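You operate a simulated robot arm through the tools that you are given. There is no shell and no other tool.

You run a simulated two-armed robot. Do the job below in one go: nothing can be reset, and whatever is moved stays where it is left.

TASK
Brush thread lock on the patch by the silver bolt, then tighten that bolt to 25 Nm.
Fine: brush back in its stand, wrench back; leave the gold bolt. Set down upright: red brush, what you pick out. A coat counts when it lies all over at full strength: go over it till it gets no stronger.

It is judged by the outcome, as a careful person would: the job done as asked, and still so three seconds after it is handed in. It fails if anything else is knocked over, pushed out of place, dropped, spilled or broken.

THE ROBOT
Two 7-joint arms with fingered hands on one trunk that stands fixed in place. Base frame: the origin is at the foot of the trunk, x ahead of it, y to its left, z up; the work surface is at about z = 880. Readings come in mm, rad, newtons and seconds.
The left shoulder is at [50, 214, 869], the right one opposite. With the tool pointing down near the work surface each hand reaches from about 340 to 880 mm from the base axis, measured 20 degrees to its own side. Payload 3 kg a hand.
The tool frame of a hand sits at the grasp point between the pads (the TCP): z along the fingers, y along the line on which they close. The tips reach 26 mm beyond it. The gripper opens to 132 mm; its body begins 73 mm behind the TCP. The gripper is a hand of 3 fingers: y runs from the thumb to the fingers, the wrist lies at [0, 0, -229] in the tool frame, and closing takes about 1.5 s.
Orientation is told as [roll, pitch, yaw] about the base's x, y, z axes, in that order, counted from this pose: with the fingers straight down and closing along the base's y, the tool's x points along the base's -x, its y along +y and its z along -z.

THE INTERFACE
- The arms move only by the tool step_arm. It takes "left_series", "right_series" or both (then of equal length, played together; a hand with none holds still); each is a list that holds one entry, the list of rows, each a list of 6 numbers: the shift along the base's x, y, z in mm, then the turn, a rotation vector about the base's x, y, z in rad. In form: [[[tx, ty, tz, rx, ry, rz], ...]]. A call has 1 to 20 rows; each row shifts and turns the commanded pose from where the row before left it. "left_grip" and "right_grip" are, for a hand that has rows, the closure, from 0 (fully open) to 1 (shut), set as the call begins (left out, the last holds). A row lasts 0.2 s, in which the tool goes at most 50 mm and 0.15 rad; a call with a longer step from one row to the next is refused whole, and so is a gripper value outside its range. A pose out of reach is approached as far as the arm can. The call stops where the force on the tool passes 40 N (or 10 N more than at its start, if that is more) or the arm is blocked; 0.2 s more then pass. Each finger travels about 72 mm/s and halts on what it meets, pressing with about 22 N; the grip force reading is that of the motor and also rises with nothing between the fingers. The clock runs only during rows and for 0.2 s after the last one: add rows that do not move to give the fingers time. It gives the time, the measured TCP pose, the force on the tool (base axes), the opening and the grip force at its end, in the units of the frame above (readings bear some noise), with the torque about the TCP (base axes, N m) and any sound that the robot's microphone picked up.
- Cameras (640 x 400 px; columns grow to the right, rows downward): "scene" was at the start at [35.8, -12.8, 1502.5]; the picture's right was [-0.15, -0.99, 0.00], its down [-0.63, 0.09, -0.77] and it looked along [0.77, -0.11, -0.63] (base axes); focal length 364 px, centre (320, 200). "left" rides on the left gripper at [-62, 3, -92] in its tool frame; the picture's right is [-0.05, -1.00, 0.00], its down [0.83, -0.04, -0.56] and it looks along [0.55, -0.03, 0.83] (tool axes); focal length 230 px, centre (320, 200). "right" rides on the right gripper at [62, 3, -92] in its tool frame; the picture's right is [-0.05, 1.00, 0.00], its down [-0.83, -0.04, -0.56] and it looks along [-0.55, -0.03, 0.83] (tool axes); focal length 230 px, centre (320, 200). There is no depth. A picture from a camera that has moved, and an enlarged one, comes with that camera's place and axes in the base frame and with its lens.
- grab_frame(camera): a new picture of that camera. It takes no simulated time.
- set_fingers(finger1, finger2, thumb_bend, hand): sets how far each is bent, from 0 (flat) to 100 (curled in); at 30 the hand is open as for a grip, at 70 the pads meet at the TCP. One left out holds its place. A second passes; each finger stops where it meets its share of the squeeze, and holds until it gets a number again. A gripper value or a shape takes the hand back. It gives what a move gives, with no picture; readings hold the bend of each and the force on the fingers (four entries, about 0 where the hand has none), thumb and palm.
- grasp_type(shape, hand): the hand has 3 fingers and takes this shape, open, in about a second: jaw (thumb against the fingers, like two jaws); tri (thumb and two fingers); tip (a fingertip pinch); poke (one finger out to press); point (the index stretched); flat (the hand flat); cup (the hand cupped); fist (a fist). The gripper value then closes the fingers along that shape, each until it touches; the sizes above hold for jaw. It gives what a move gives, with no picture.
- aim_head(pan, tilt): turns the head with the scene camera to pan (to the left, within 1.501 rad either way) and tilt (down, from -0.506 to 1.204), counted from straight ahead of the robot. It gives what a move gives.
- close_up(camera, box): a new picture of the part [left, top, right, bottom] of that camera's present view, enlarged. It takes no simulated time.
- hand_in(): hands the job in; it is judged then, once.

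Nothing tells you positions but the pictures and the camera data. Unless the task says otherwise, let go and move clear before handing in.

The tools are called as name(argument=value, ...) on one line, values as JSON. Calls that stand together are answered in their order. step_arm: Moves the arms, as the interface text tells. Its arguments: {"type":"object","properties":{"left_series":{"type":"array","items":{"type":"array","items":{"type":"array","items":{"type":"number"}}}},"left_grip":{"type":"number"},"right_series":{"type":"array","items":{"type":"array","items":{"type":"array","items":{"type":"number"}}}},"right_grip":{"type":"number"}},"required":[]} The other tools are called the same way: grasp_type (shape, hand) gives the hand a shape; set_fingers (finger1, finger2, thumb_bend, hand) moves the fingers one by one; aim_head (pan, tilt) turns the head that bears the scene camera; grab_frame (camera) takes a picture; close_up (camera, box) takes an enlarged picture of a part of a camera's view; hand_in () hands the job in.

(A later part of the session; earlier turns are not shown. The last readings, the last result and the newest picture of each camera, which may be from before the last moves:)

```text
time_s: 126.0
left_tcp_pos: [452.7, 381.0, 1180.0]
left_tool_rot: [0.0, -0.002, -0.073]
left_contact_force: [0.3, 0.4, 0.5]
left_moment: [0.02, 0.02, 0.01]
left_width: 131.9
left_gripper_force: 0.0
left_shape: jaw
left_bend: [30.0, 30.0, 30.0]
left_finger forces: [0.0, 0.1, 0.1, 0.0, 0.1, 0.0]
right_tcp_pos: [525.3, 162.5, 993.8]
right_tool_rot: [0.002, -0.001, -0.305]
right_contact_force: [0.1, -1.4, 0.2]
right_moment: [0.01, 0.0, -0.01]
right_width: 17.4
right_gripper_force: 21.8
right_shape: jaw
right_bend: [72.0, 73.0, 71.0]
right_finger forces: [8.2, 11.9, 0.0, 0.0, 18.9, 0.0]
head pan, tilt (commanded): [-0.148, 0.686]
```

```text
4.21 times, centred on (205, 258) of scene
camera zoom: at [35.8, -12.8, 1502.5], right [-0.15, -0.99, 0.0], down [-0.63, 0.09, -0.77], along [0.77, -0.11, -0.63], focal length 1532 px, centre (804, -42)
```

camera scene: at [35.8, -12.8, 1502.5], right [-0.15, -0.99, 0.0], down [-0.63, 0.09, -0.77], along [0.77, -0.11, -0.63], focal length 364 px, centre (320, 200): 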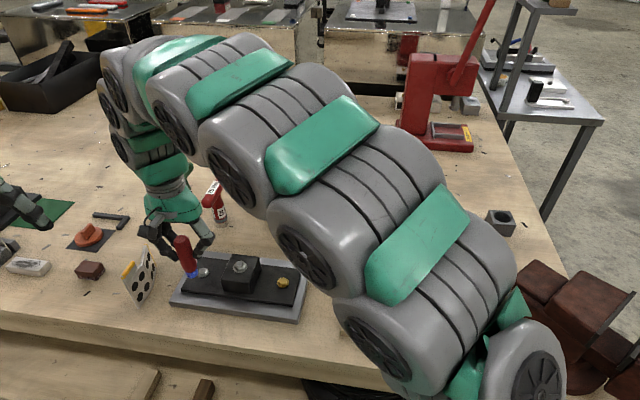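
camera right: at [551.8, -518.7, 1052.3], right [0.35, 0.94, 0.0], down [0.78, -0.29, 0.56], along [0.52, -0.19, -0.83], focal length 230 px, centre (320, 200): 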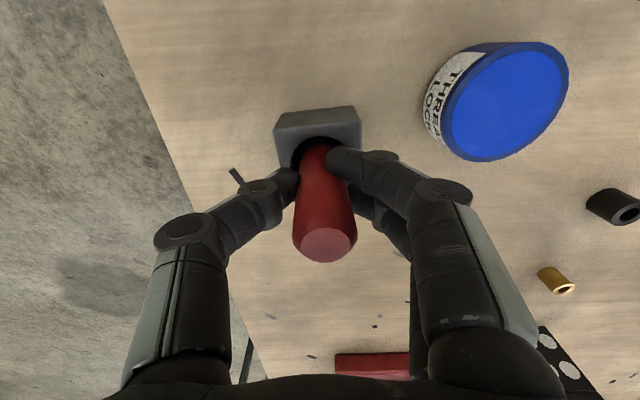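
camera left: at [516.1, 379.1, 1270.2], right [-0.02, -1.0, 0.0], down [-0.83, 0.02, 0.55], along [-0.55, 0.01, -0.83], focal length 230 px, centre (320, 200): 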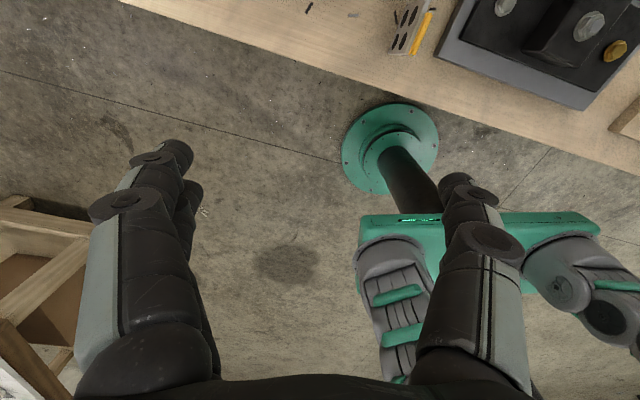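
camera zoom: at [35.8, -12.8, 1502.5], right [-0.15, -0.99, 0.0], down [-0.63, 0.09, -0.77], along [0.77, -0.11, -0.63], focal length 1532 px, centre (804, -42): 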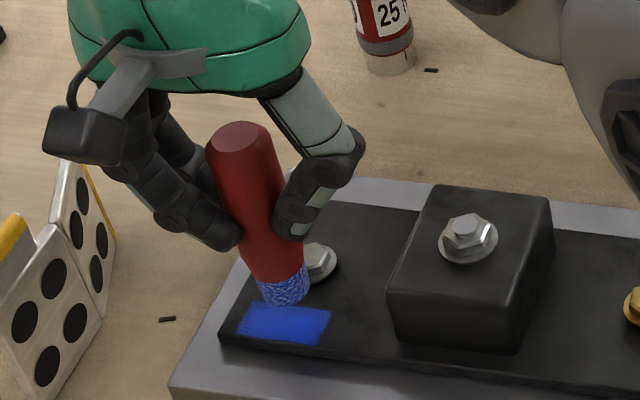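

step_arm(right_series=[[[-4.5, 14, 0, 0, 0, 0], [0, 0, -6, 0, 0, 0], [0, 0, -4, 0, 0, 0], [0, 0, 0, 0, 0, 0]]])

close_up(camera="scene", box=[160, 240, 240, 305])

```text
time_s: 127.0
left_tcp_pos: [452.2, 381.7, 1180.1]
left_tool_rot: [0.0, -0.001, -0.073]
left_contact_force: [0.3, 0.0, -0.3]
left_moment: [-0.03, -0.02, 0.05]
left_width: 132.1
left_gripper_force: 0.1
left_shape: jaw
left_bend: [30.0, 30.0, 30.0]
left_finger forces: [0.0, 0.0, 0.0, 0.0, 0.0, 0.0]
right_tcp_pos: [521.0, 179.0, 984.7]
right_tool_rot: [0.003, -0.002, -0.306]
right_contact_force: [-0.9, -0.1, 0.5]
right_moment: [0.02, -0.01, 0.0]
right_width: 17.2
right_gripper_force: 22.0
right_shape: jaw
right_bend: [72.0, 73.0, 71.0]
right_finger forces: [8.2, 12.0, 0.1, 0.0, 18.8, 0.1]
head pan, tilt (commanded): [-0.148, 0.686]
```

```text
6.15 times, centred on (200, 272) of scene
camera zoom: at [35.8, -12.8, 1502.5], right [-0.15, -0.99, 0.0], down [-0.63, 0.09, -0.77], along [0.77, -0.11, -0.63], focal length 2239 px, centre (1058, -246)
```

zoom: 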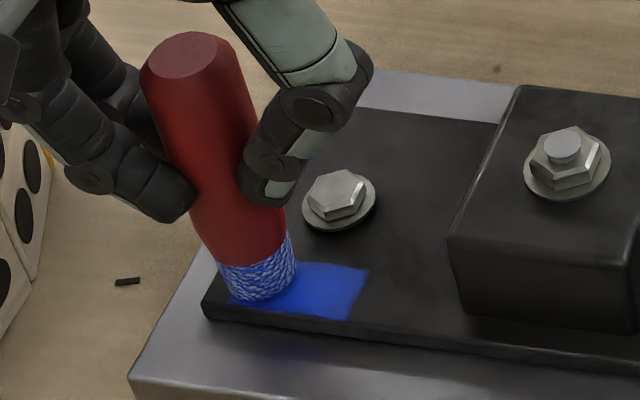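

step_arm(right_series=[[[0, 0, -2, 0, 0, 0], [0, 0, -1.5, 0, 0, 0], [0, 0, 0, 0, 0, 0]]])

```text
time_s: 127.8
left_tcp_pos: [453.2, 380.7, 1180.1]
left_tool_rot: [0.0, -0.003, -0.075]
left_contact_force: [-0.2, -0.4, 0.0]
left_moment: [0.02, -0.03, -0.01]
left_width: 131.9
left_gripper_force: 0.1
left_shape: jaw
left_bend: [30.0, 30.0, 30.0]
left_finger forces: [0.1, 0.0, 0.0, 0.0, 0.1, 0.0]
right_tcp_pos: [521.7, 178.4, 979.9]
right_tool_rot: [0.002, -0.001, -0.304]
right_contact_force: [-1.0, 0.1, 3.1]
right_moment: [-0.01, 0.01, 0.0]
right_width: 17.3
right_gripper_force: 21.8
right_shape: jaw
right_bend: [72.0, 73.0, 71.0]
right_finger forces: [8.5, 12.0, 0.1, 0.0, 19.5, 0.0]
head pan, tilt (commanded): [-0.148, 0.686]
```

step_arm(right_series=[[[3.8, -1.2, -0.5, 0, 0, 0], [-7.6, 2.4, 0, 0, 0, 0], [7.6, -2.4, 0, 0, 0, 0], [-3.8, 1.2, 0, 0, 0, 0], [-1, -3.3, 1.5, 0, 0, 0], [-1.1, -3.4, -1.5, 0, 0, 0], [3.8, -1.2, 0, 0, 0, 0], [-7.6, 2.4, 0, 0, 0, 0], [7.6, -2.4, 0, 0, 0, 0], [-3.8, 1.2, 0, 0, 0, 0], [-1, -3.3, 1.5, 0, 0, 0], [-1.1, -3.4, -1.5, 0, 0, 0], [3.8, -1.2, 0, 0, 0, 0], [-7.6, 2.4, 0, 0, 0, 0], [7.6, -2.4, 0, 0, 0, 0], [-3.8, 1.2, 0, 0, 0, 0], [0, 0, 0, 0, 0, 0]]])

close_up(camera="scene", box=[160, 240, 240, 305])

```text
time_s: 131.4
left_tcp_pos: [452.8, 381.3, 1180.0]
left_tool_rot: [0.001, -0.001, -0.072]
left_contact_force: [0.4, 0.3, -0.7]
left_moment: [0.0, -0.01, 0.01]
left_width: 131.9
left_gripper_force: 0.1
left_shape: jaw
left_bend: [30.0, 30.0, 30.0]
left_finger forces: [0.0, 0.0, 0.1, 0.0, 0.1, 0.0]
right_tcp_pos: [517.2, 166.8, 979.9]
right_tool_rot: [0.0, -0.001, -0.306]
right_contact_force: [0.4, -0.7, 1.8]
right_moment: [0.0, -0.05, -0.03]
right_width: 17.3
right_gripper_force: 21.9
right_shape: jaw
right_bend: [72.0, 73.0, 71.0]
right_finger forces: [8.5, 13.6, 0.1, 0.1, 19.7, 0.1]
head pan, tilt (commanded): [-0.148, 0.686]
```

```text
6.15 times, centred on (200, 272) of scene
camera zoom: at [35.8, -12.8, 1502.5], right [-0.15, -0.99, 0.0], down [-0.63, 0.09, -0.77], along [0.77, -0.11, -0.63], focal length 2239 px, centre (1058, -246)
```

zoom: 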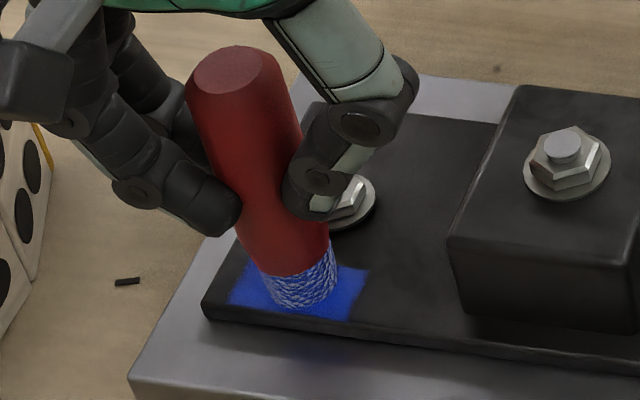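

step_arm(right_series=[[[3.8, -1.2, -0.8, 0, 0, 0], [-7.6, 2.4, 0, 0, 0, 0], [3.8, -1.2, 0, 0, 0, 0], [-1, -3.3, 1.5, 0, 0, 0], [-1.1, -3.4, -1.5, 0, 0, 0], [3.8, -1.2, 0, 0, 0, 0], [-7.6, 2.4, 0, 0, 0, 0], [7.6, -2.4, 0, 0, 0, 0], [-3.8, 1.2, 0, 0, 0, 0], [-1, -3.3, 1.5, 0, 0, 0], [-1.1, -3.4, -1.5, 0, 0, 0], [3.8, -1.2, 0, 0, 0, 0], [-7.6, 2.4, 0, 0, 0, 0], [7.6, -2.4, 0, 0, 0, 0], [-3.8, 1.2, 0, 0, 0, 0], [0, 0, 0, 0, 0, 0]]])

close_up(camera="scene", box=[160, 240, 240, 305])

```text
time_s: 134.8
left_tcp_pos: [452.8, 380.5, 1181.5]
left_tool_rot: [0.0, -0.002, -0.073]
left_contact_force: [0.2, -0.5, -0.3]
left_moment: [0.0, -0.01, 0.02]
left_width: 131.9
left_gripper_force: 0.0
left_shape: jaw
left_bend: [30.0, 30.0, 30.0]
left_finger forces: [0.0, 0.0, 0.0, 0.1, 0.1, 0.1]
right_tcp_pos: [513.9, 150.8, 977.6]
right_tool_rot: [0.003, -0.001, -0.306]
right_contact_force: [0.6, -0.5, 7.1]
right_moment: [0.01, -0.1, -0.01]
right_width: 17.7
right_gripper_force: 22.4
right_shape: jaw
right_bend: [72.0, 73.0, 71.0]
right_finger forces: [8.9, 15.0, 0.1, 0.0, 20.9, 0.0]
head pan, tilt (commanded): [-0.148, 0.686]
```

```text
6.15 times, centred on (200, 272) of scene
camera zoom: at [35.7, -12.8, 1502.5], right [-0.15, -0.99, 0.0], down [-0.63, 0.09, -0.77], along [0.77, -0.11, -0.63], focal length 2239 px, centre (1058, -246)
```

zoom: 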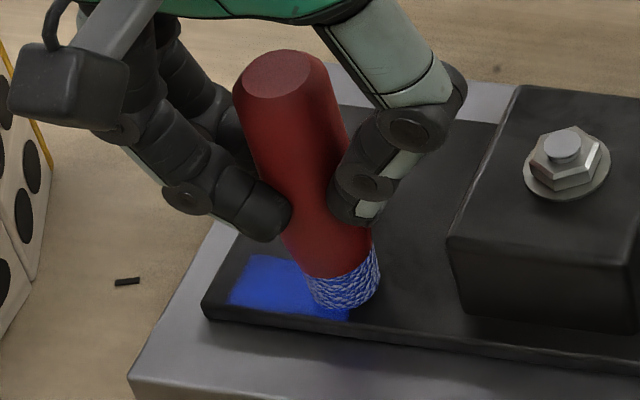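

step_arm(right_series=[[[1, 3.3, 1.5, 0, 0, 0], [1.1, 3.4, -1.5, 0, 0, 0], [3.8, -1.2, 0, 0, 0, 0], [-7.6, 2.4, 0, 0, 0, 0], [3.8, -1.2, 0, 0, 0, 0], [1, 3.3, 1.5, 0, 0, 0], [1.1, 3.4, -1.5, 0, 0, 0], [3.8, -1.2, 0, 0, 0, 0], [-7.6, 2.4, 0, 0, 0, 0], [3.8, -1.2, 0, 0, 0, 0], [1, 3.3, 1.5, 0, 0, 0], [1.1, 3.4, -1.5, 0, 0, 0], [3.8, -1.2, 0, 0, 0, 0], [-7.6, 2.4, 0, 0, 0, 0], [3.8, -1.2, 0, 0, 0, 0], [1, 3.3, 1.5, 0, 0, 0], [1.1, 3.4, -1.5, 0, 0, 0], [3.8, -1.2, 0, 0, 0, 0], [-7.6, 2.4, 0, 0, 0, 0], [3.8, -1.2, 0, 0, 0, 0]]])

step_arm(right_series=[[[0, 0, 5, 0, 0, 0], [15, -10, 25, 0, 0, 0], [25, -20, 25, 0, 0, 0], [30, -22, 25, 0, 0, 0], [20, -40, 25, 0, 0, 0]]])

close_up(camera="scene", box=[180, 275, 220, 297])

grab_frame(camera="right")

```text
time_s: 139.0
left_tcp_pos: [452.8, 380.8, 1179.8]
left_tool_rot: [0.0, -0.003, -0.073]
left_contact_force: [-0.1, -0.5, -0.2]
left_moment: [-0.01, -0.02, 0.02]
left_width: 132.2
left_gripper_force: 0.0
left_shape: jaw
left_bend: [30.0, 30.0, 30.0]
left_finger forces: [0.0, 0.0, 0.0, 0.1, 0.0, 0.0]
right_tcp_pos: [521.8, 179.1, 978.3]
right_tool_rot: [0.004, -0.003, -0.306]
right_contact_force: [-2.4, -1.5, 13.0]
right_moment: [-0.03, -0.04, -0.04]
right_width: 17.6
right_gripper_force: 22.4
right_shape: jaw
right_bend: [72.0, 73.0, 71.0]
right_finger forces: [8.6, 14.1, 0.0, 0.1, 21.8, 0.1]
head pan, tilt (commanded): [-0.148, 0.686]
```

```text
refused: row 5 steps farther than a row can; nothing moved
```

```text
16.00 times, centred on (200, 286) of scene
camera zoom: at [35.6, -12.9, 1502.5], right [-0.15, -0.99, 0.0], down [-0.63, 0.09, -0.77], along [0.77, -0.11, -0.63], focal length 5821 px, centre (2240, -1176)
```

zoom: 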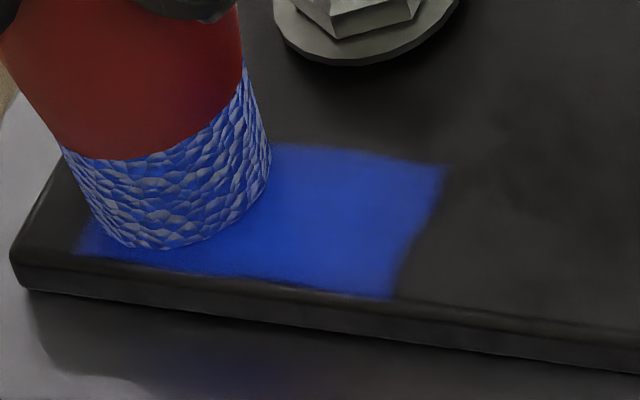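

```text
taken
camera right: at [464.0, 200.1, 1071.9], right [0.35, 0.94, 0.0], down [0.78, -0.29, 0.56], along [0.52, -0.19, -0.83], focal length 230 px, centre (320, 200)
```

right: 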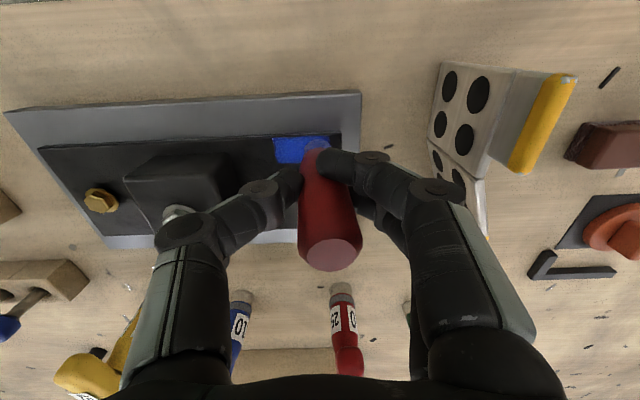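

step_arm(right_series=[[[0, 0, 5, 0, 0, 0], [15, -10, 25, 0, 0, 0], [25, -20, 20, 0, 0, 0], [30, -22, 10, 0, 0, 0]]])

close_up(camera="scene", box=[180, 275, 220, 297])

close_up(camera="right", box=[305, 0, 375, 40])

```text
time_s: 140.0
left_tcp_pos: [453.1, 381.7, 1180.4]
left_tool_rot: [0.0, -0.003, -0.073]
left_contact_force: [-0.3, 0.6, -0.3]
left_moment: [-0.02, 0.03, -0.01]
left_width: 132.3
left_gripper_force: 0.0
left_shape: jaw
left_bend: [30.0, 30.0, 30.0]
left_finger forces: [0.0, 0.1, 0.0, 0.0, 0.0, 0.1]
right_tcp_pos: [592.5, 128.7, 1038.4]
right_tool_rot: [0.003, -0.002, -0.305]
right_contact_force: [0.3, 0.1, -1.2]
right_moment: [0.01, 0.02, 0.0]
right_width: 16.9
right_gripper_force: 22.4
right_shape: jaw
right_bend: [72.0, 72.0, 71.0]
right_finger forces: [7.2, 13.9, 0.0, 0.0, 17.1, 0.0]
head pan, tilt (commanded): [-0.148, 0.686]
```

```text
16.00 times, centred on (200, 286) of scene
camera zoom: at [35.8, -12.8, 1502.5], right [-0.15, -0.99, 0.0], down [-0.63, 0.09, -0.77], along [0.77, -0.11, -0.63], focal length 5821 px, centre (2240, -1176)
```

zoom: 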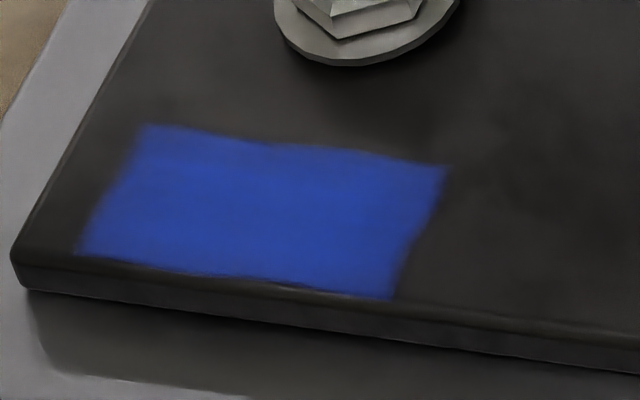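

```text
9.14 times, centred on (340, 20) of right
camera zoom: at [534.5, 149.4, 1132.5], right [0.35, 0.94, 0.0], down [0.78, -0.29, 0.56], along [0.52, -0.19, -0.83], focal length 2104 px, centre (137, 1846)
```

zoom: 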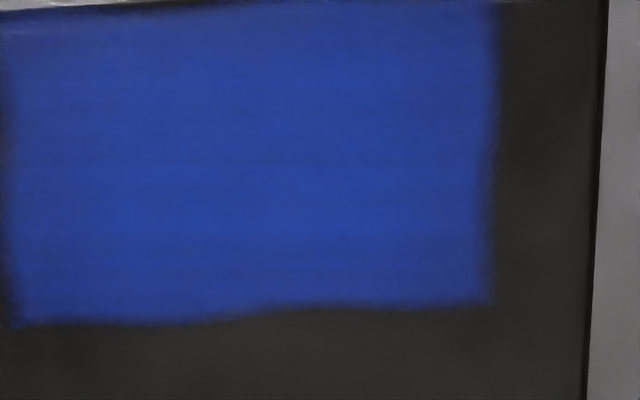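

A fresh load made no difference, so the coat is at full strength all over. Now the brush goes back to its stand.

step_arm(right_series=[[[0, 0, 32, 0, 0, 0], [0, 0, 30, 0, 0, 0], [1.2, -44.8, 0, 0, 0, 0], [1.2, -44.8, 0, 0, 0, 0], [1.2, -44.8, 0, 0, 0, 0], [1.2, -44.8, 0, 0, 0, 0], [1.2, -44.8, 0, 0, 0, 0], [1.2, -44.8, 0, 0, 0, 0], [1.2, -44.8, 0, 0, 0, 0], [1.2, -44.8, 0, 0, 0, 0], [1.2, -44.8, 0, 0, 0, 0], [1.2, -44.8, 0, 0, 0, 0], [1.2, -44.8, 0, 0, 0, 0], [1.2, -44.8, 0, 0, 0, 0], [1.2, -44.8, 0, 0, 0, 0], [1.2, -44.8, 0, 0, 0, 0], [1.2, -44.8, 0, 0, 0, 0], [0, 0, -40, 0, 0, 0], [0, 0, -40, 0, 0, 0], [0, 0, 0, 0, 0, 0]]])

close_up(camera="right", box=[220, 60, 420, 260])

close_up(camera="scene", box=[460, 150, 560, 250])

```text
time_s: 144.2
left_tcp_pos: [452.9, 381.2, 1180.5]
left_tool_rot: [-0.001, -0.002, -0.072]
left_contact_force: [-0.5, -0.4, 1.2]
left_moment: [0.0, 0.01, 0.0]
left_width: 131.9
left_gripper_force: 0.0
left_shape: jaw
left_bend: [30.0, 30.0, 30.0]
left_finger forces: [0.0, 0.0, 0.0, 0.0, 0.0, 0.0]
right_tcp_pos: [609.0, -546.5, 1021.6]
right_tool_rot: [0.001, -0.005, -0.306]
right_contact_force: [0.0, -0.3, 0.0]
right_moment: [0.0, 0.0, 0.03]
right_width: 14.6
right_gripper_force: 22.2
right_shape: jaw
right_bend: [74.0, 72.0, 71.0]
right_finger forces: [1.5, 15.0, 0.0, 0.1, 15.0, 0.1]
head pan, tilt (commanded): [-0.148, 0.686]
```

```text
2.00 times, centred on (320, 160) of right
camera zoom: at [551.0, -524.2, 1115.5], right [0.35, 0.94, 0.0], down [0.78, -0.29, 0.56], along [0.52, -0.19, -0.83], focal length 460 px, centre (320, 280)
```

zoom: 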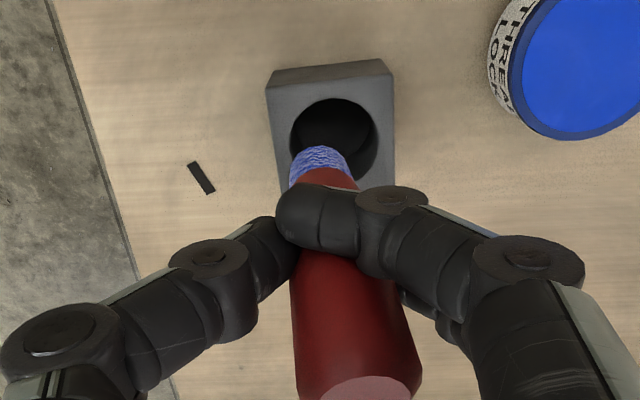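

```text
4.00 times, centred on (510, 200) of scene
camera zoom: at [35.8, -12.8, 1502.5], right [-0.15, -0.99, 0.0], down [-0.63, 0.09, -0.77], along [0.77, -0.11, -0.63], focal length 1455 px, centre (-440, 200)
```

zoom: 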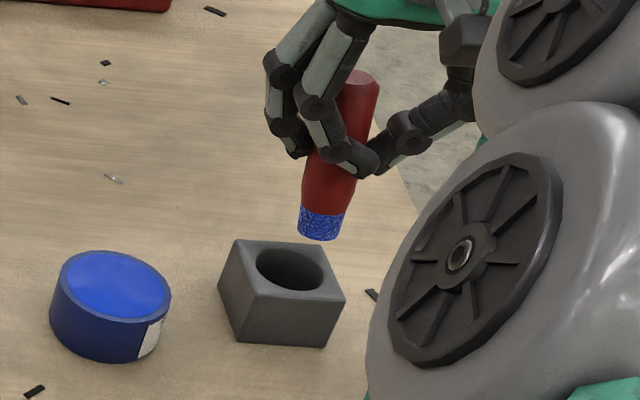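

step_arm(right_series=[[[4, 5, 0, 0, 0, 0], [0, 0, -10, 0, 0, 0], [0, 0, -10, 0, 0, 0], [0, 0, -8, 0, 0, 0], [0, 0, 0, 0, 0, 0]]])

close_up(camera="right", box=[220, 60, 420, 260])

close_up(camera="scene", box=[460, 150, 560, 250])

```text
time_s: 145.4
left_tcp_pos: [454.0, 380.9, 1180.6]
left_tool_rot: [-0.001, -0.002, -0.074]
left_contact_force: [0.3, -0.1, -0.2]
left_moment: [0.0, -0.02, -0.01]
left_width: 131.9
left_gripper_force: 0.1
left_shape: jaw
left_bend: [30.0, 30.0, 30.0]
left_finger forces: [0.0, 0.1, 0.0, 0.0, 0.0, 0.1]
right_tcp_pos: [614.3, -540.4, 994.8]
right_tool_rot: [0.002, -0.004, -0.306]
right_contact_force: [-0.5, 0.4, -0.3]
right_moment: [0.03, 0.02, 0.02]
right_width: 14.5
right_gripper_force: 22.2
right_shape: jaw
right_bend: [74.0, 72.0, 71.0]
right_finger forces: [1.6, 14.9, 0.0, 0.1, 15.1, 0.0]
head pan, tilt (commanded): [-0.148, 0.686]
```

```text
2.00 times, centred on (320, 160) of right
camera zoom: at [555.5, -519.1, 1087.5], right [0.35, 0.94, 0.0], down [0.78, -0.29, 0.56], along [0.52, -0.19, -0.83], focal length 460 px, centre (320, 280)
```

zoom: 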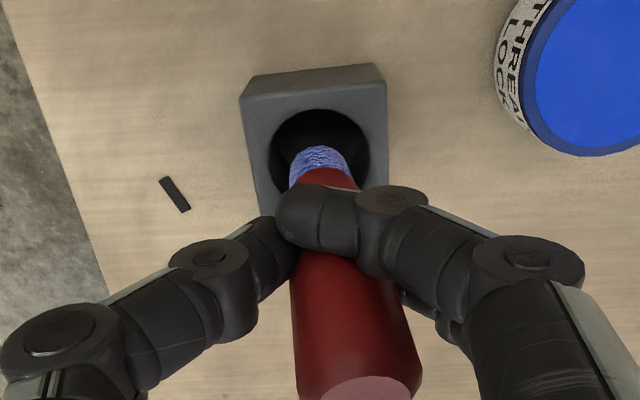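

```text
4.00 times, centred on (510, 200) of scene
camera zoom: at [35.8, -12.8, 1502.5], right [-0.15, -0.99, 0.0], down [-0.63, 0.09, -0.77], along [0.77, -0.11, -0.63], focal length 1455 px, centre (-440, 200)
```

zoom: 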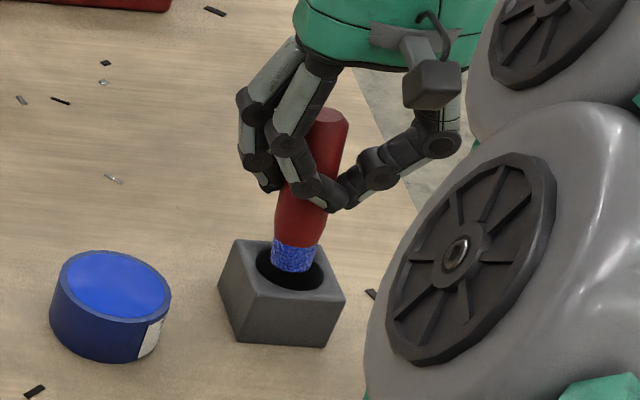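

step_arm(right_series=[[[0, 0, -12, 0, 0, 0], [0, 0, -12, 0, 0, 0], [0, 0, -10, 0, 0, 0], [0, 0, -4, 0, 0, 0], [0, 0, 0, 0, 0, 0]]])

close_up(camera="scene", box=[460, 150, 560, 250])

close_up(camera="right", box=[220, 60, 420, 260])

```text
time_s: 146.6
left_tcp_pos: [452.6, 380.7, 1180.4]
left_tool_rot: [0.0, -0.002, -0.073]
left_contact_force: [-0.4, 0.3, -0.3]
left_moment: [-0.01, -0.03, -0.01]
left_width: 131.8
left_gripper_force: 0.0
left_shape: jaw
left_bend: [30.0, 30.0, 30.0]
left_finger forces: [0.0, 0.0, 0.0, 0.0, 0.1, 0.1]
right_tcp_pos: [613.8, -540.1, 955.9]
right_tool_rot: [0.002, -0.004, -0.305]
right_contact_force: [-9.6, 0.0, 24.8]
right_moment: [0.1, -0.03, -0.05]
right_width: 17.0
right_gripper_force: 22.1
right_shape: jaw
right_bend: [74.0, 72.0, 73.0]
right_finger forces: [3.9, 16.2, 0.0, 0.1, 26.5, 0.0]
head pan, tilt (commanded): [-0.148, 0.686]
```

```text
4.00 times, centred on (510, 200) of scene
camera zoom: at [35.3, -12.5, 1502.5], right [-0.15, -0.99, 0.0], down [-0.63, 0.09, -0.77], along [0.77, -0.11, -0.63], focal length 1455 px, centre (-440, 200)
```

zoom: 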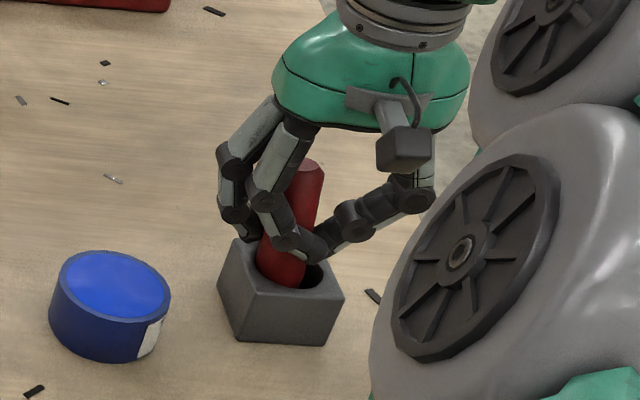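

```text
2.00 times, centred on (320, 160) of right
camera zoom: at [554.4, -519.6, 1048.7], right [0.35, 0.94, 0.0], down [0.78, -0.29, 0.56], along [0.52, -0.19, -0.83], focal length 460 px, centre (320, 280)
```

zoom: 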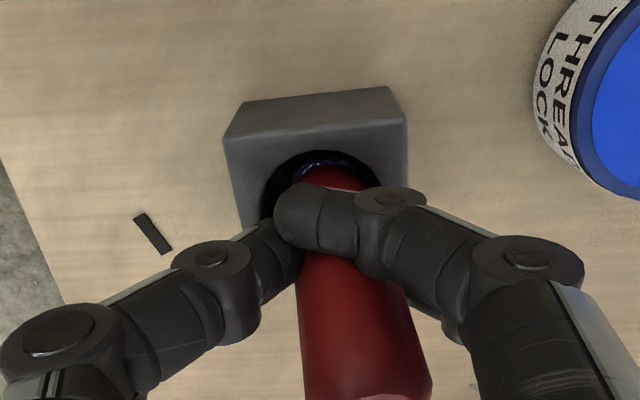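

step_arm(right_series=[[[-1, 0, 2, 0, 0, 0], [0, 0, 0, 0, 0, 0]]])

```text
time_s: 147.2
left_tcp_pos: [452.7, 381.8, 1181.3]
left_tool_rot: [0.0, -0.002, -0.072]
left_contact_force: [-0.8, -0.5, 0.1]
left_moment: [0.0, 0.02, 0.01]
left_width: 131.9
left_gripper_force: 0.1
left_shape: jaw
left_bend: [30.0, 30.0, 30.0]
left_finger forces: [0.0, 0.0, 0.0, 0.0, 0.0, 0.1]
right_tcp_pos: [611.2, -541.1, 956.4]
right_tool_rot: [0.002, -0.003, -0.304]
right_contact_force: [-3.9, 1.1, 9.2]
right_moment: [0.05, -0.04, -0.02]
right_width: 16.6
right_gripper_force: 22.1
right_shape: jaw
right_bend: [74.0, 72.0, 73.0]
right_finger forces: [0.1, 15.8, 0.0, 0.0, 20.1, 0.0]
head pan, tilt (commanded): [-0.148, 0.686]
```

step_arm(right_series=[[[0, 0, 0, 0, 0, 0], [0, 0, 0, 0, 0, 0], [0, 0, 0, 0, 0, 0], [0, 0, 0, 0, 0, 0], [0, 0, 0, 0, 0, 0], [0, 0, 0, 0, 0, 0], [0, 0, 0, 0, 0, 0]]], right_grip=0.2)

grab_frame(camera="right")

close_up(camera="scene", box=[460, 150, 560, 250])

```text
time_s: 148.8
left_tcp_pos: [452.6, 381.3, 1180.4]
left_tool_rot: [0.0, -0.002, -0.073]
left_contact_force: [0.1, 1.0, -0.3]
left_moment: [-0.04, -0.02, 0.0]
left_width: 132.0
left_gripper_force: 0.0
left_shape: jaw
left_bend: [30.0, 30.0, 30.0]
left_finger forces: [0.0, 0.0, 0.1, 0.0, 0.1, 0.1]
right_tcp_pos: [610.9, -541.0, 956.6]
right_tool_rot: [0.001, -0.001, -0.304]
right_contact_force: [-0.3, 0.4, 0.1]
right_moment: [0.0, 0.01, -0.03]
right_width: 105.3
right_gripper_force: 0.1
right_shape: jaw
right_bend: [59.0, 59.0, 56.0]
right_finger forces: [0.0, 0.1, 0.0, 0.0, 0.0, 0.0]
head pan, tilt (commanded): [-0.148, 0.686]
```

```text
taken
camera right: at [554.2, -519.7, 1050.0], right [0.35, 0.94, 0.0], down [0.78, -0.29, 0.56], along [0.52, -0.19, -0.83], focal length 230 px, centre (320, 200)
```

right: 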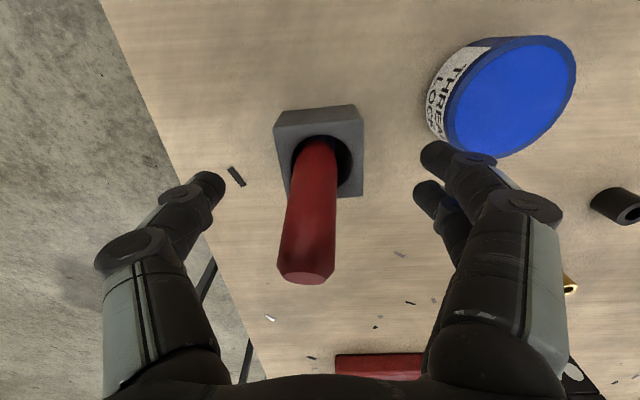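

```text
4.00 times, centred on (510, 200) of scene
camera zoom: at [35.8, -12.8, 1502.5], right [-0.15, -0.99, 0.0], down [-0.63, 0.09, -0.77], along [0.77, -0.11, -0.63], focal length 1455 px, centre (-440, 200)
```

zoom: 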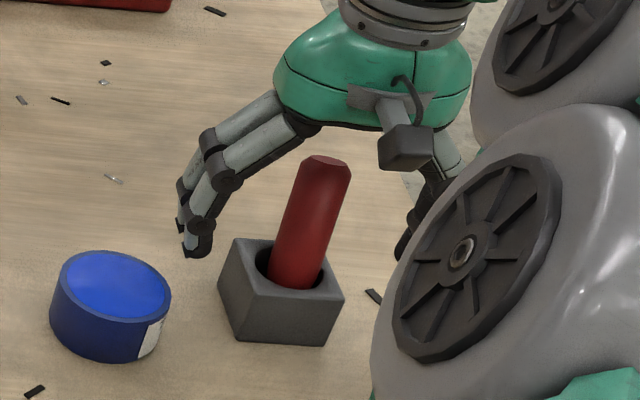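

The brush is in its stand but leaning on the rim. It stood upright by itself earlier, so I'll raise the hand, go round to its far side with closed fingers and nudge it gently back to vertical.

step_arm(right_series=[[[0, 0, 25, 0, 0, 0], [0, 0, 25, 0, 0, 0], [0, 0, 30, 0, 0, 0], [0, 0, 0, 0, 0, 0]]])

step_arm(right_series=[[[15, -10, 0, 0, 0, -0.1], [15, -10, 0, 0, 0, -0.1], [16, -10, 0, 0, 0, -0.1], [16, -10, 0, 0, 0, 0], [0, 0, 0, 0, 0, 0], [0, 0, 0, 0, 0, 0], [0, 0, 0, 0, 0, 0]]], right_grip=1.0)

grab_frame(camera="right")

close_up(camera="scene", box=[440, 130, 560, 250])

```text
time_s: 149.8
left_tcp_pos: [453.1, 380.3, 1181.2]
left_tool_rot: [0.001, -0.002, -0.074]
left_contact_force: [0.7, 0.3, -0.7]
left_moment: [0.06, -0.04, 0.01]
left_width: 131.8
left_gripper_force: 0.0
left_shape: jaw
left_bend: [30.0, 30.0, 30.0]
left_finger forces: [0.0, 0.1, 0.1, 0.0, 0.0, 0.1]
right_tcp_pos: [614.0, -541.4, 1038.4]
right_tool_rot: [0.002, -0.002, -0.304]
right_contact_force: [0.2, -0.4, 0.1]
right_moment: [-0.01, 0.0, 0.01]
right_width: 105.1
right_gripper_force: 0.0
right_shape: jaw
right_bend: [59.0, 59.0, 56.0]
right_finger forces: [0.0, 0.0, 0.0, 0.0, 0.1, 0.1]
head pan, tilt (commanded): [-0.148, 0.686]
```

```text
time_s: 151.4
left_tcp_pos: [453.4, 380.9, 1180.3]
left_tool_rot: [0.0, -0.001, -0.073]
left_contact_force: [0.2, -0.9, -0.1]
left_moment: [-0.02, -0.01, -0.01]
left_width: 132.0
left_gripper_force: 0.2
left_shape: jaw
left_bend: [30.0, 30.0, 30.0]
left_finger forces: [0.0, 0.1, 0.0, 0.1, 0.1, 0.0]
right_tcp_pos: [673.7, -580.3, 1037.8]
right_tool_rot: [0.002, -0.001, -0.605]
right_contact_force: [-0.5, 0.7, 0.2]
right_moment: [-0.03, -0.03, 0.01]
right_width: 0.0
right_gripper_force: 22.1
right_shape: jaw
right_bend: [63.0, 63.0, 66.0]
right_finger forces: [0.1, 0.1, 0.0, 0.0, 0.0, 0.0]
head pan, tilt (commanded): [-0.148, 0.686]
```

```text
taken
camera right: at [625.5, -543.2, 1131.1], right [0.61, 0.79, 0.0], down [0.66, -0.51, 0.56], along [0.44, -0.34, -0.83], focal length 230 px, centre (320, 200)
```

right: 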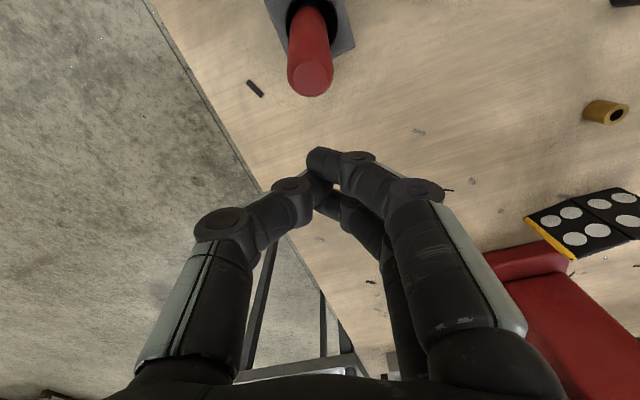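

```text
3.33 times, centred on (500, 190) of scene
camera zoom: at [35.8, -12.8, 1502.5], right [-0.15, -0.99, 0.0], down [-0.63, 0.09, -0.77], along [0.77, -0.11, -0.63], focal length 1213 px, centre (-280, 233)
```

zoom: 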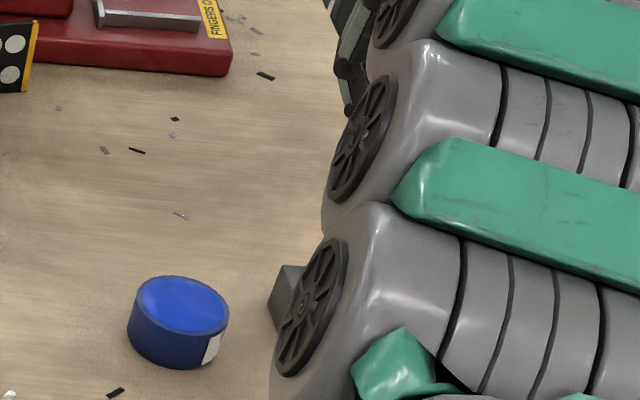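

step_arm(right_series=[[[6, -4, 0, 0, 0, 0], [0, 0, -25, 0, 0, 0], [0, 0, -25, 0, 0, 0], [0, 0, 0, 0, 0, 0]]])

grab_frame(camera="right")

```text
time_s: 152.4
left_tcp_pos: [452.2, 381.5, 1179.8]
left_tool_rot: [0.001, -0.003, -0.072]
left_contact_force: [0.1, 0.1, 0.4]
left_moment: [0.0, -0.03, -0.01]
left_width: 132.0
left_gripper_force: 0.1
left_shape: jaw
left_bend: [30.0, 30.0, 30.0]
left_finger forces: [0.1, 0.1, 0.0, 0.0, 0.0, 0.1]
right_tcp_pos: [679.5, -584.5, 987.7]
right_tool_rot: [0.002, -0.001, -0.605]
right_contact_force: [0.3, -0.8, 0.0]
right_moment: [-0.01, -0.01, 0.03]
right_width: 0.0
right_gripper_force: 22.3
right_shape: jaw
right_bend: [63.0, 63.0, 66.0]
right_finger forces: [0.1, 0.0, 0.1, 0.0, 0.0, 0.0]
head pan, tilt (commanded): [-0.148, 0.686]
```

```text
taken
camera right: at [630.4, -547.1, 1081.1], right [0.61, 0.79, 0.0], down [0.66, -0.51, 0.56], along [0.44, -0.34, -0.83], focal length 230 px, centre (320, 200)
```

right: 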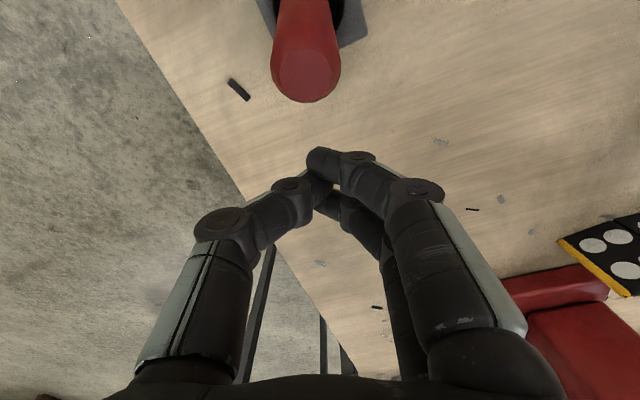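

step_arm(right_series=[[[-4.1, 2.9, 0, 0, 0, 0], [-4.1, 2.9, 0, 0, 0, 0], [-4.1, 2.9, 0, 0, 0, 0], [-4.1, 2.9, 0, 0, 0, 0], [0, 0, 0, 0, 0, 0]]])

grab_frame(camera="right")

```text
time_s: 153.6
left_tcp_pos: [451.7, 380.4, 1179.9]
left_tool_rot: [0.0, -0.002, -0.074]
left_contact_force: [-1.0, -0.4, 0.0]
left_moment: [-0.05, 0.01, -0.01]
left_width: 131.7
left_gripper_force: 0.0
left_shape: jaw
left_bend: [30.0, 30.0, 30.0]
left_finger forces: [0.0, 0.0, 0.0, 0.1, 0.1, 0.1]
right_tcp_pos: [664.2, -574.4, 987.0]
right_tool_rot: [0.002, -0.003, -0.605]
right_contact_force: [0.3, -0.1, 0.3]
right_moment: [0.0, -0.01, 0.02]
right_width: 0.1
right_gripper_force: 21.8
right_shape: jaw
right_bend: [63.0, 63.0, 66.0]
right_finger forces: [0.0, 0.0, 0.1, 0.1, 0.1, 0.1]
head pan, tilt (commanded): [-0.148, 0.686]
```

```text
taken
camera right: at [614.8, -536.5, 1080.4], right [0.61, 0.79, 0.0], down [0.66, -0.51, 0.56], along [0.44, -0.34, -0.83], focal length 230 px, centre (320, 200)
```

right: 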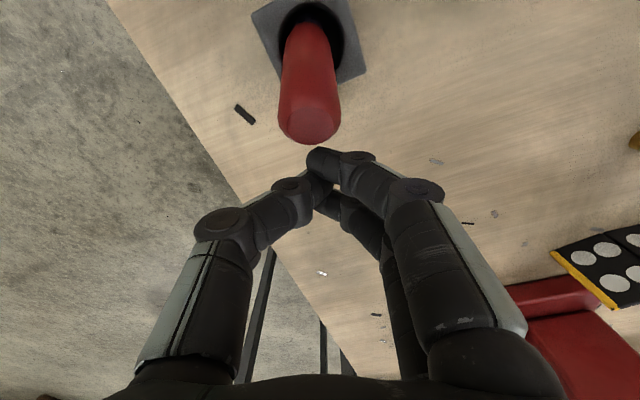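

step_arm(right_series=[[[-3, -4.5, 0, 0, 0, 0], [-4.1, 2.9, 0, 0, 0, 0], [-4.1, 2.9, 0, 0, 0, 0], [-4.1, 2.9, 0, 0, 0, 0], [0, 0, 0, 0, 0, 0]]])

grab_frame(camera="right")

```text
time_s: 154.8
left_tcp_pos: [452.4, 379.0, 1181.1]
left_tool_rot: [0.001, -0.001, -0.073]
left_contact_force: [0.5, 0.3, 0.2]
left_moment: [0.01, -0.01, 0.0]
left_width: 131.8
left_gripper_force: 0.0
left_shape: jaw
left_bend: [30.0, 30.0, 30.0]
left_finger forces: [0.0, 0.0, 0.0, 0.0, 0.1, 0.0]
right_tcp_pos: [649.8, -569.5, 986.8]
right_tool_rot: [0.003, -0.003, -0.606]
right_contact_force: [-0.1, 0.1, 0.0]
right_moment: [-0.04, -0.03, 0.01]
right_width: 0.0
right_gripper_force: 21.7
right_shape: jaw
right_bend: [63.0, 63.0, 66.0]
right_finger forces: [0.0, 0.0, 0.0, 0.0, 0.1, 0.0]
head pan, tilt (commanded): [-0.148, 0.686]
```

```text
taken
camera right: at [599.8, -531.7, 1080.3], right [0.61, 0.79, 0.0], down [0.66, -0.51, 0.56], along [0.44, -0.34, -0.83], focal length 230 px, centre (320, 200)
```

right: 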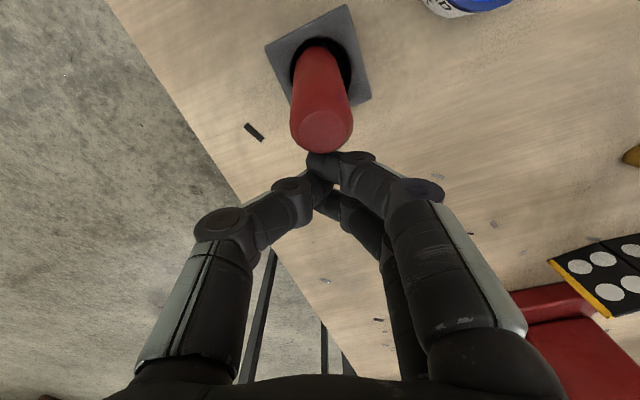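

step_arm(right_series=[[[-3.3, 2.3, 0, 0, 0, 0], [-3.3, 2.3, 0, 0, 0, 0], [0, 0, 0, 0, 0, 0], [0, 0, 0, 0, 0, 0]]])

grab_frame(camera="right")

```text
time_s: 155.8
left_tcp_pos: [452.7, 380.4, 1180.4]
left_tool_rot: [-0.001, -0.001, -0.074]
left_contact_force: [-0.5, 0.3, 0.0]
left_moment: [-0.03, 0.01, 0.03]
left_width: 132.0
left_gripper_force: 0.0
left_shape: jaw
left_bend: [30.0, 30.0, 30.0]
left_finger forces: [0.0, 0.1, 0.1, 0.0, 0.1, 0.0]
right_tcp_pos: [641.4, -563.5, 985.4]
right_tool_rot: [0.002, -0.001, -0.605]
right_contact_force: [-0.3, -0.4, 0.2]
right_moment: [0.0, 0.0, 0.0]
right_width: 0.3
right_gripper_force: 22.2
right_shape: jaw
right_bend: [63.0, 63.0, 66.0]
right_finger forces: [0.0, 0.1, 0.1, 0.0, 0.0, 0.0]
head pan, tilt (commanded): [-0.148, 0.686]
```

```text
taken
camera right: at [592.9, -526.6, 1079.5], right [0.61, 0.79, 0.0], down [0.66, -0.51, 0.56], along [0.44, -0.34, -0.83], focal length 230 px, centre (320, 200)
```

right: 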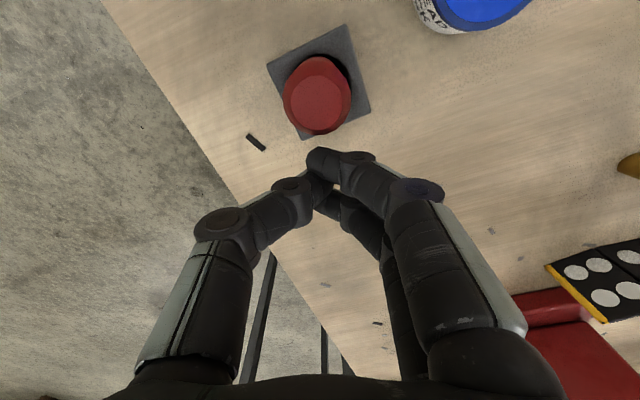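

step_arm(right_series=[[[8, -5.6, 0, 0, 0, 0], [12, -8, 10, 0, 0, 0], [0, 0, 40, 0, 0, 0], [0, 0, 40, 0, 0, 0.1], [-20, 0, 30, 0, 0, 0.1], [-40, 10, 0, 0, 0, 0.1], [-40, 20, 0, 0, 0, 0]]])

grab_frame(camera="right")

close_up(camera="scene", box=[440, 130, 560, 250])

```text
time_s: 157.4
left_tcp_pos: [452.8, 380.5, 1180.5]
left_tool_rot: [0.0, -0.001, -0.072]
left_contact_force: [-0.7, 0.1, -0.2]
left_moment: [-0.02, 0.0, 0.0]
left_width: 131.8
left_gripper_force: 0.1
left_shape: jaw
left_bend: [30.0, 30.0, 30.0]
left_finger forces: [0.1, 0.1, 0.0, 0.1, 0.0, 0.0]
right_tcp_pos: [556.8, -546.0, 1097.4]
right_tool_rot: [0.001, -0.003, -0.305]
right_contact_force: [-1.0, 0.2, -0.2]
right_moment: [0.0, -0.02, -0.01]
right_width: 0.1
right_gripper_force: 21.8
right_shape: jaw
right_bend: [63.0, 63.0, 66.0]
right_finger forces: [0.1, 0.0, 0.1, 0.1, 0.0, 0.0]
right hand out of reach, approached as far as the arm can: row 5
head pan, tilt (commanded): [-0.148, 0.686]
```

```text
taken
camera right: at [498.3, -524.9, 1190.8], right [0.35, 0.94, 0.0], down [0.78, -0.29, 0.56], along [0.52, -0.19, -0.83], focal length 230 px, centre (320, 200)
```

right: 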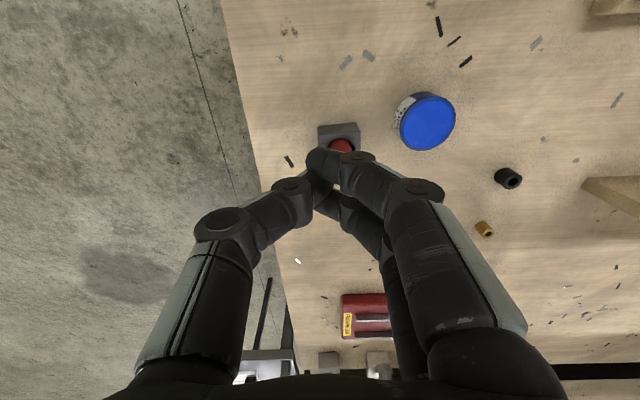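

```text
3.33 times, centred on (500, 190) of scene
camera zoom: at [35.7, -12.7, 1502.5], right [-0.15, -0.99, 0.0], down [-0.63, 0.09, -0.77], along [0.77, -0.11, -0.63], focal length 1213 px, centre (-280, 233)
```

zoom: 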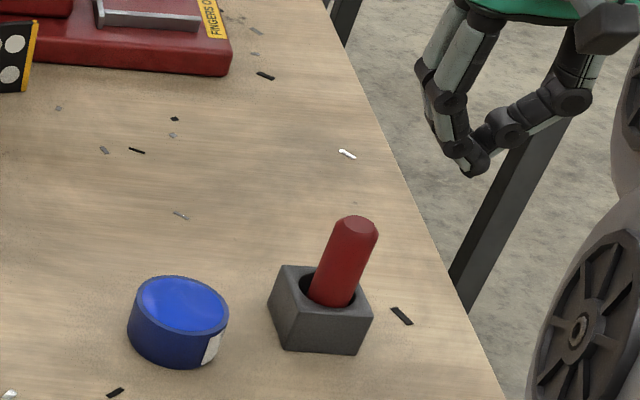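

The brush now stands upright in its stand, just as at the start. Next: park the right arm and study the red 25 Nm wrench closely.

step_arm(right_series=[[[-15, 35, 10, 0, 0, 0.08], [-15, 35, 10, 0, 0, 0.08], [-15, 35, 10, 0, 0, 0.07], [-15, 35, 10, 0, 0, 0], [-15, 35, 10, 0, 0, 0], [-15, 30, 0, 0, 0, 0]]], right_grip=0.0)

grab_frame(camera="scene")

close_up(camera="scene", box=[190, 165, 245, 235])

close_up(camera="scene", box=[440, 150, 560, 250])

```text
time_s: 158.8
left_tcp_pos: [453.0, 380.1, 1180.0]
left_tool_rot: [0.002, -0.002, -0.074]
left_contact_force: [-0.6, 0.3, 1.4]
left_moment: [-0.03, 0.0, 0.01]
left_width: 131.6
left_gripper_force: 0.0
left_shape: jaw
left_bend: [30.0, 30.0, 30.0]
left_finger forces: [0.0, 0.0, 0.1, 0.0, 0.1, 0.0]
right_tcp_pos: [468.3, -339.0, 1143.2]
right_tool_rot: [0.004, -0.002, -0.076]
right_contact_force: [-0.3, 0.7, -0.2]
right_moment: [0.01, -0.03, 0.01]
right_width: 132.3
right_gripper_force: 0.1
right_shape: jaw
right_bend: [30.0, 30.0, 30.0]
right_finger forces: [0.0, 0.0, 0.0, 0.0, 0.1, 0.0]
head pan, tilt (commanded): [-0.148, 0.686]
```

```text
taken
camera scene: at [35.7, -12.8, 1502.5], right [-0.15, -0.99, 0.0], down [-0.63, 0.09, -0.77], along [0.77, -0.11, -0.63], focal length 364 px, centre (320, 200)
```

scene: 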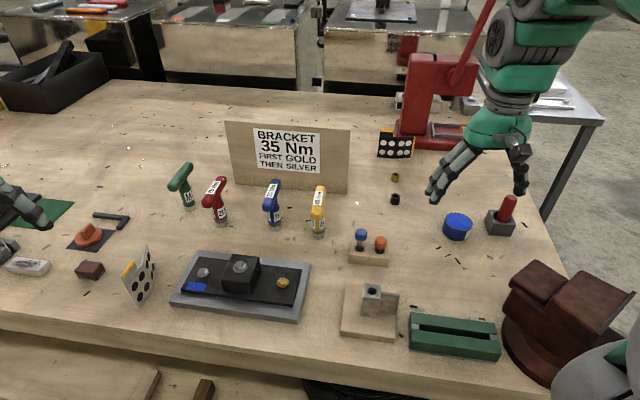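

```text
5.71 times, centred on (218, 200) of scene
camera zoom: at [35.7, -12.8, 1502.5], right [-0.15, -0.99, 0.0], down [-0.63, 0.09, -0.77], along [0.77, -0.11, -0.63], focal length 2079 px, centre (906, 200)
```

zoom: 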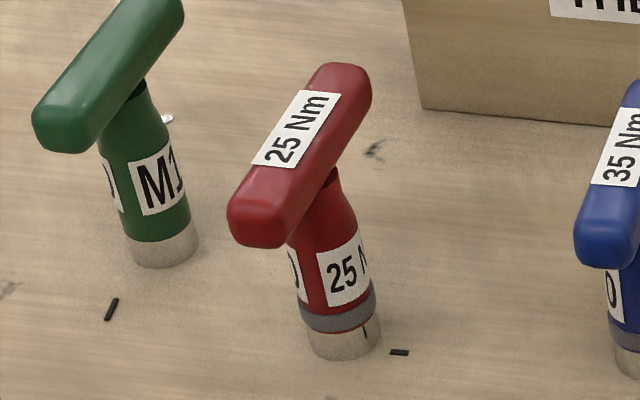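

```text
4.00 times, centred on (500, 200) of scene
camera zoom: at [35.7, -12.8, 1502.5], right [-0.15, -0.99, 0.0], down [-0.63, 0.09, -0.77], along [0.77, -0.11, -0.63], focal length 1455 px, centre (-400, 200)
```

zoom: 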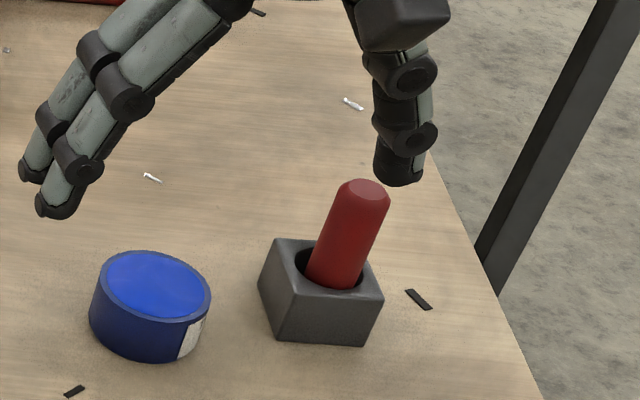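

Everything is in place. Now I bring the left hand above the red wrench, turning it so that the fingers will close along its T-bar (strongest hold for turning).

step_arm(left_series=[[[30.7, -27.9, 0, 0, 0, 0.147], [30.7, -27.9, 0, 0, 0, 0.147], [30.7, -27.9, 0, 0, 0, 0.147], [30.7, -27.9, 0, 0, 0, 0.147], [30.7, -27.9, -10, 0, 0, 0.147], [30.7, -27.9, -10, 0, 0, 0.147], [30.7, -27.9, -10, 0, 0, 0.147], [30.7, -27.9, -10, 0, 0, 0.147], [30.7, -27.9, -10, 0, 0, 0.147], [0, 0, 0, 0, 0, 0]]])

grab_frame(camera="left")

grab_frame(camera="scene")

```text
time_s: 161.0
left_tcp_pos: [718.7, 130.1, 1113.5]
left_tool_rot: [0.0, -0.001, 1.253]
left_contact_force: [0.1, 0.1, -0.6]
left_moment: [0.0, 0.03, -0.01]
left_width: 132.0
left_gripper_force: 0.0
left_shape: jaw
left_bend: [30.0, 30.0, 30.0]
left_finger forces: [0.0, 0.0, 0.0, 0.0, 0.0, 0.0]
left hand out of reach, approached as far as the arm can: row 9
right_tcp_pos: [468.8, -342.0, 1144.9]
right_tool_rot: [0.002, -0.002, -0.076]
right_contact_force: [0.0, -0.6, -0.9]
right_moment: [0.03, 0.01, -0.03]
right_width: 132.0
right_gripper_force: 0.0
right_shape: jaw
right_bend: [30.0, 30.0, 30.0]
right_finger forces: [0.0, 0.1, 0.0, 0.1, 0.0, 0.0]
head pan, tilt (commanded): [-0.148, 0.686]
```

```text
taken
camera left: at [737.3, 187.3, 1205.7], right [0.96, -0.26, 0.0], down [-0.22, -0.8, 0.55], along [-0.15, -0.53, -0.83], focal length 230 px, centre (320, 200)
```

left: 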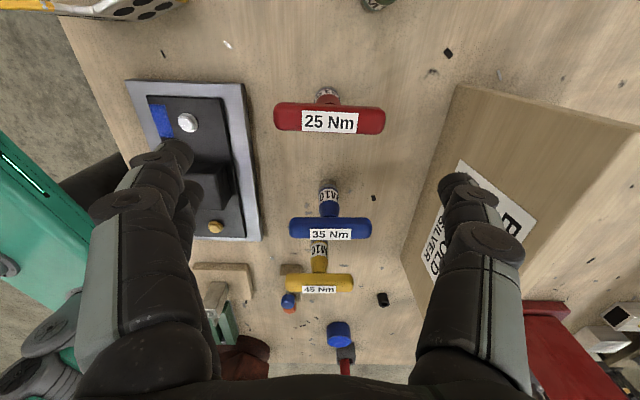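

```text
taken
camera scene: at [35.8, -12.9, 1502.5], right [-0.15, -0.99, 0.0], down [-0.63, 0.09, -0.77], along [0.77, -0.11, -0.63], focal length 364 px, centre (320, 200)
```

scene: 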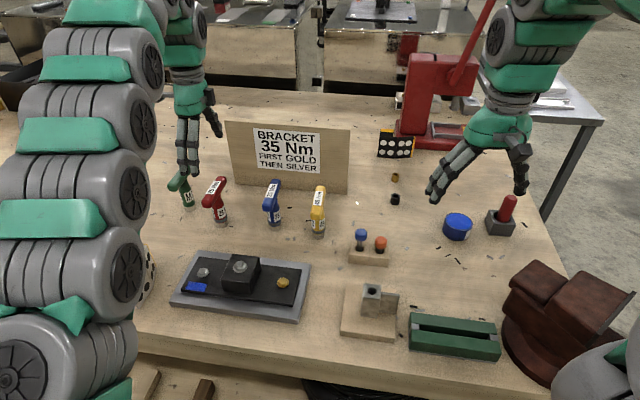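

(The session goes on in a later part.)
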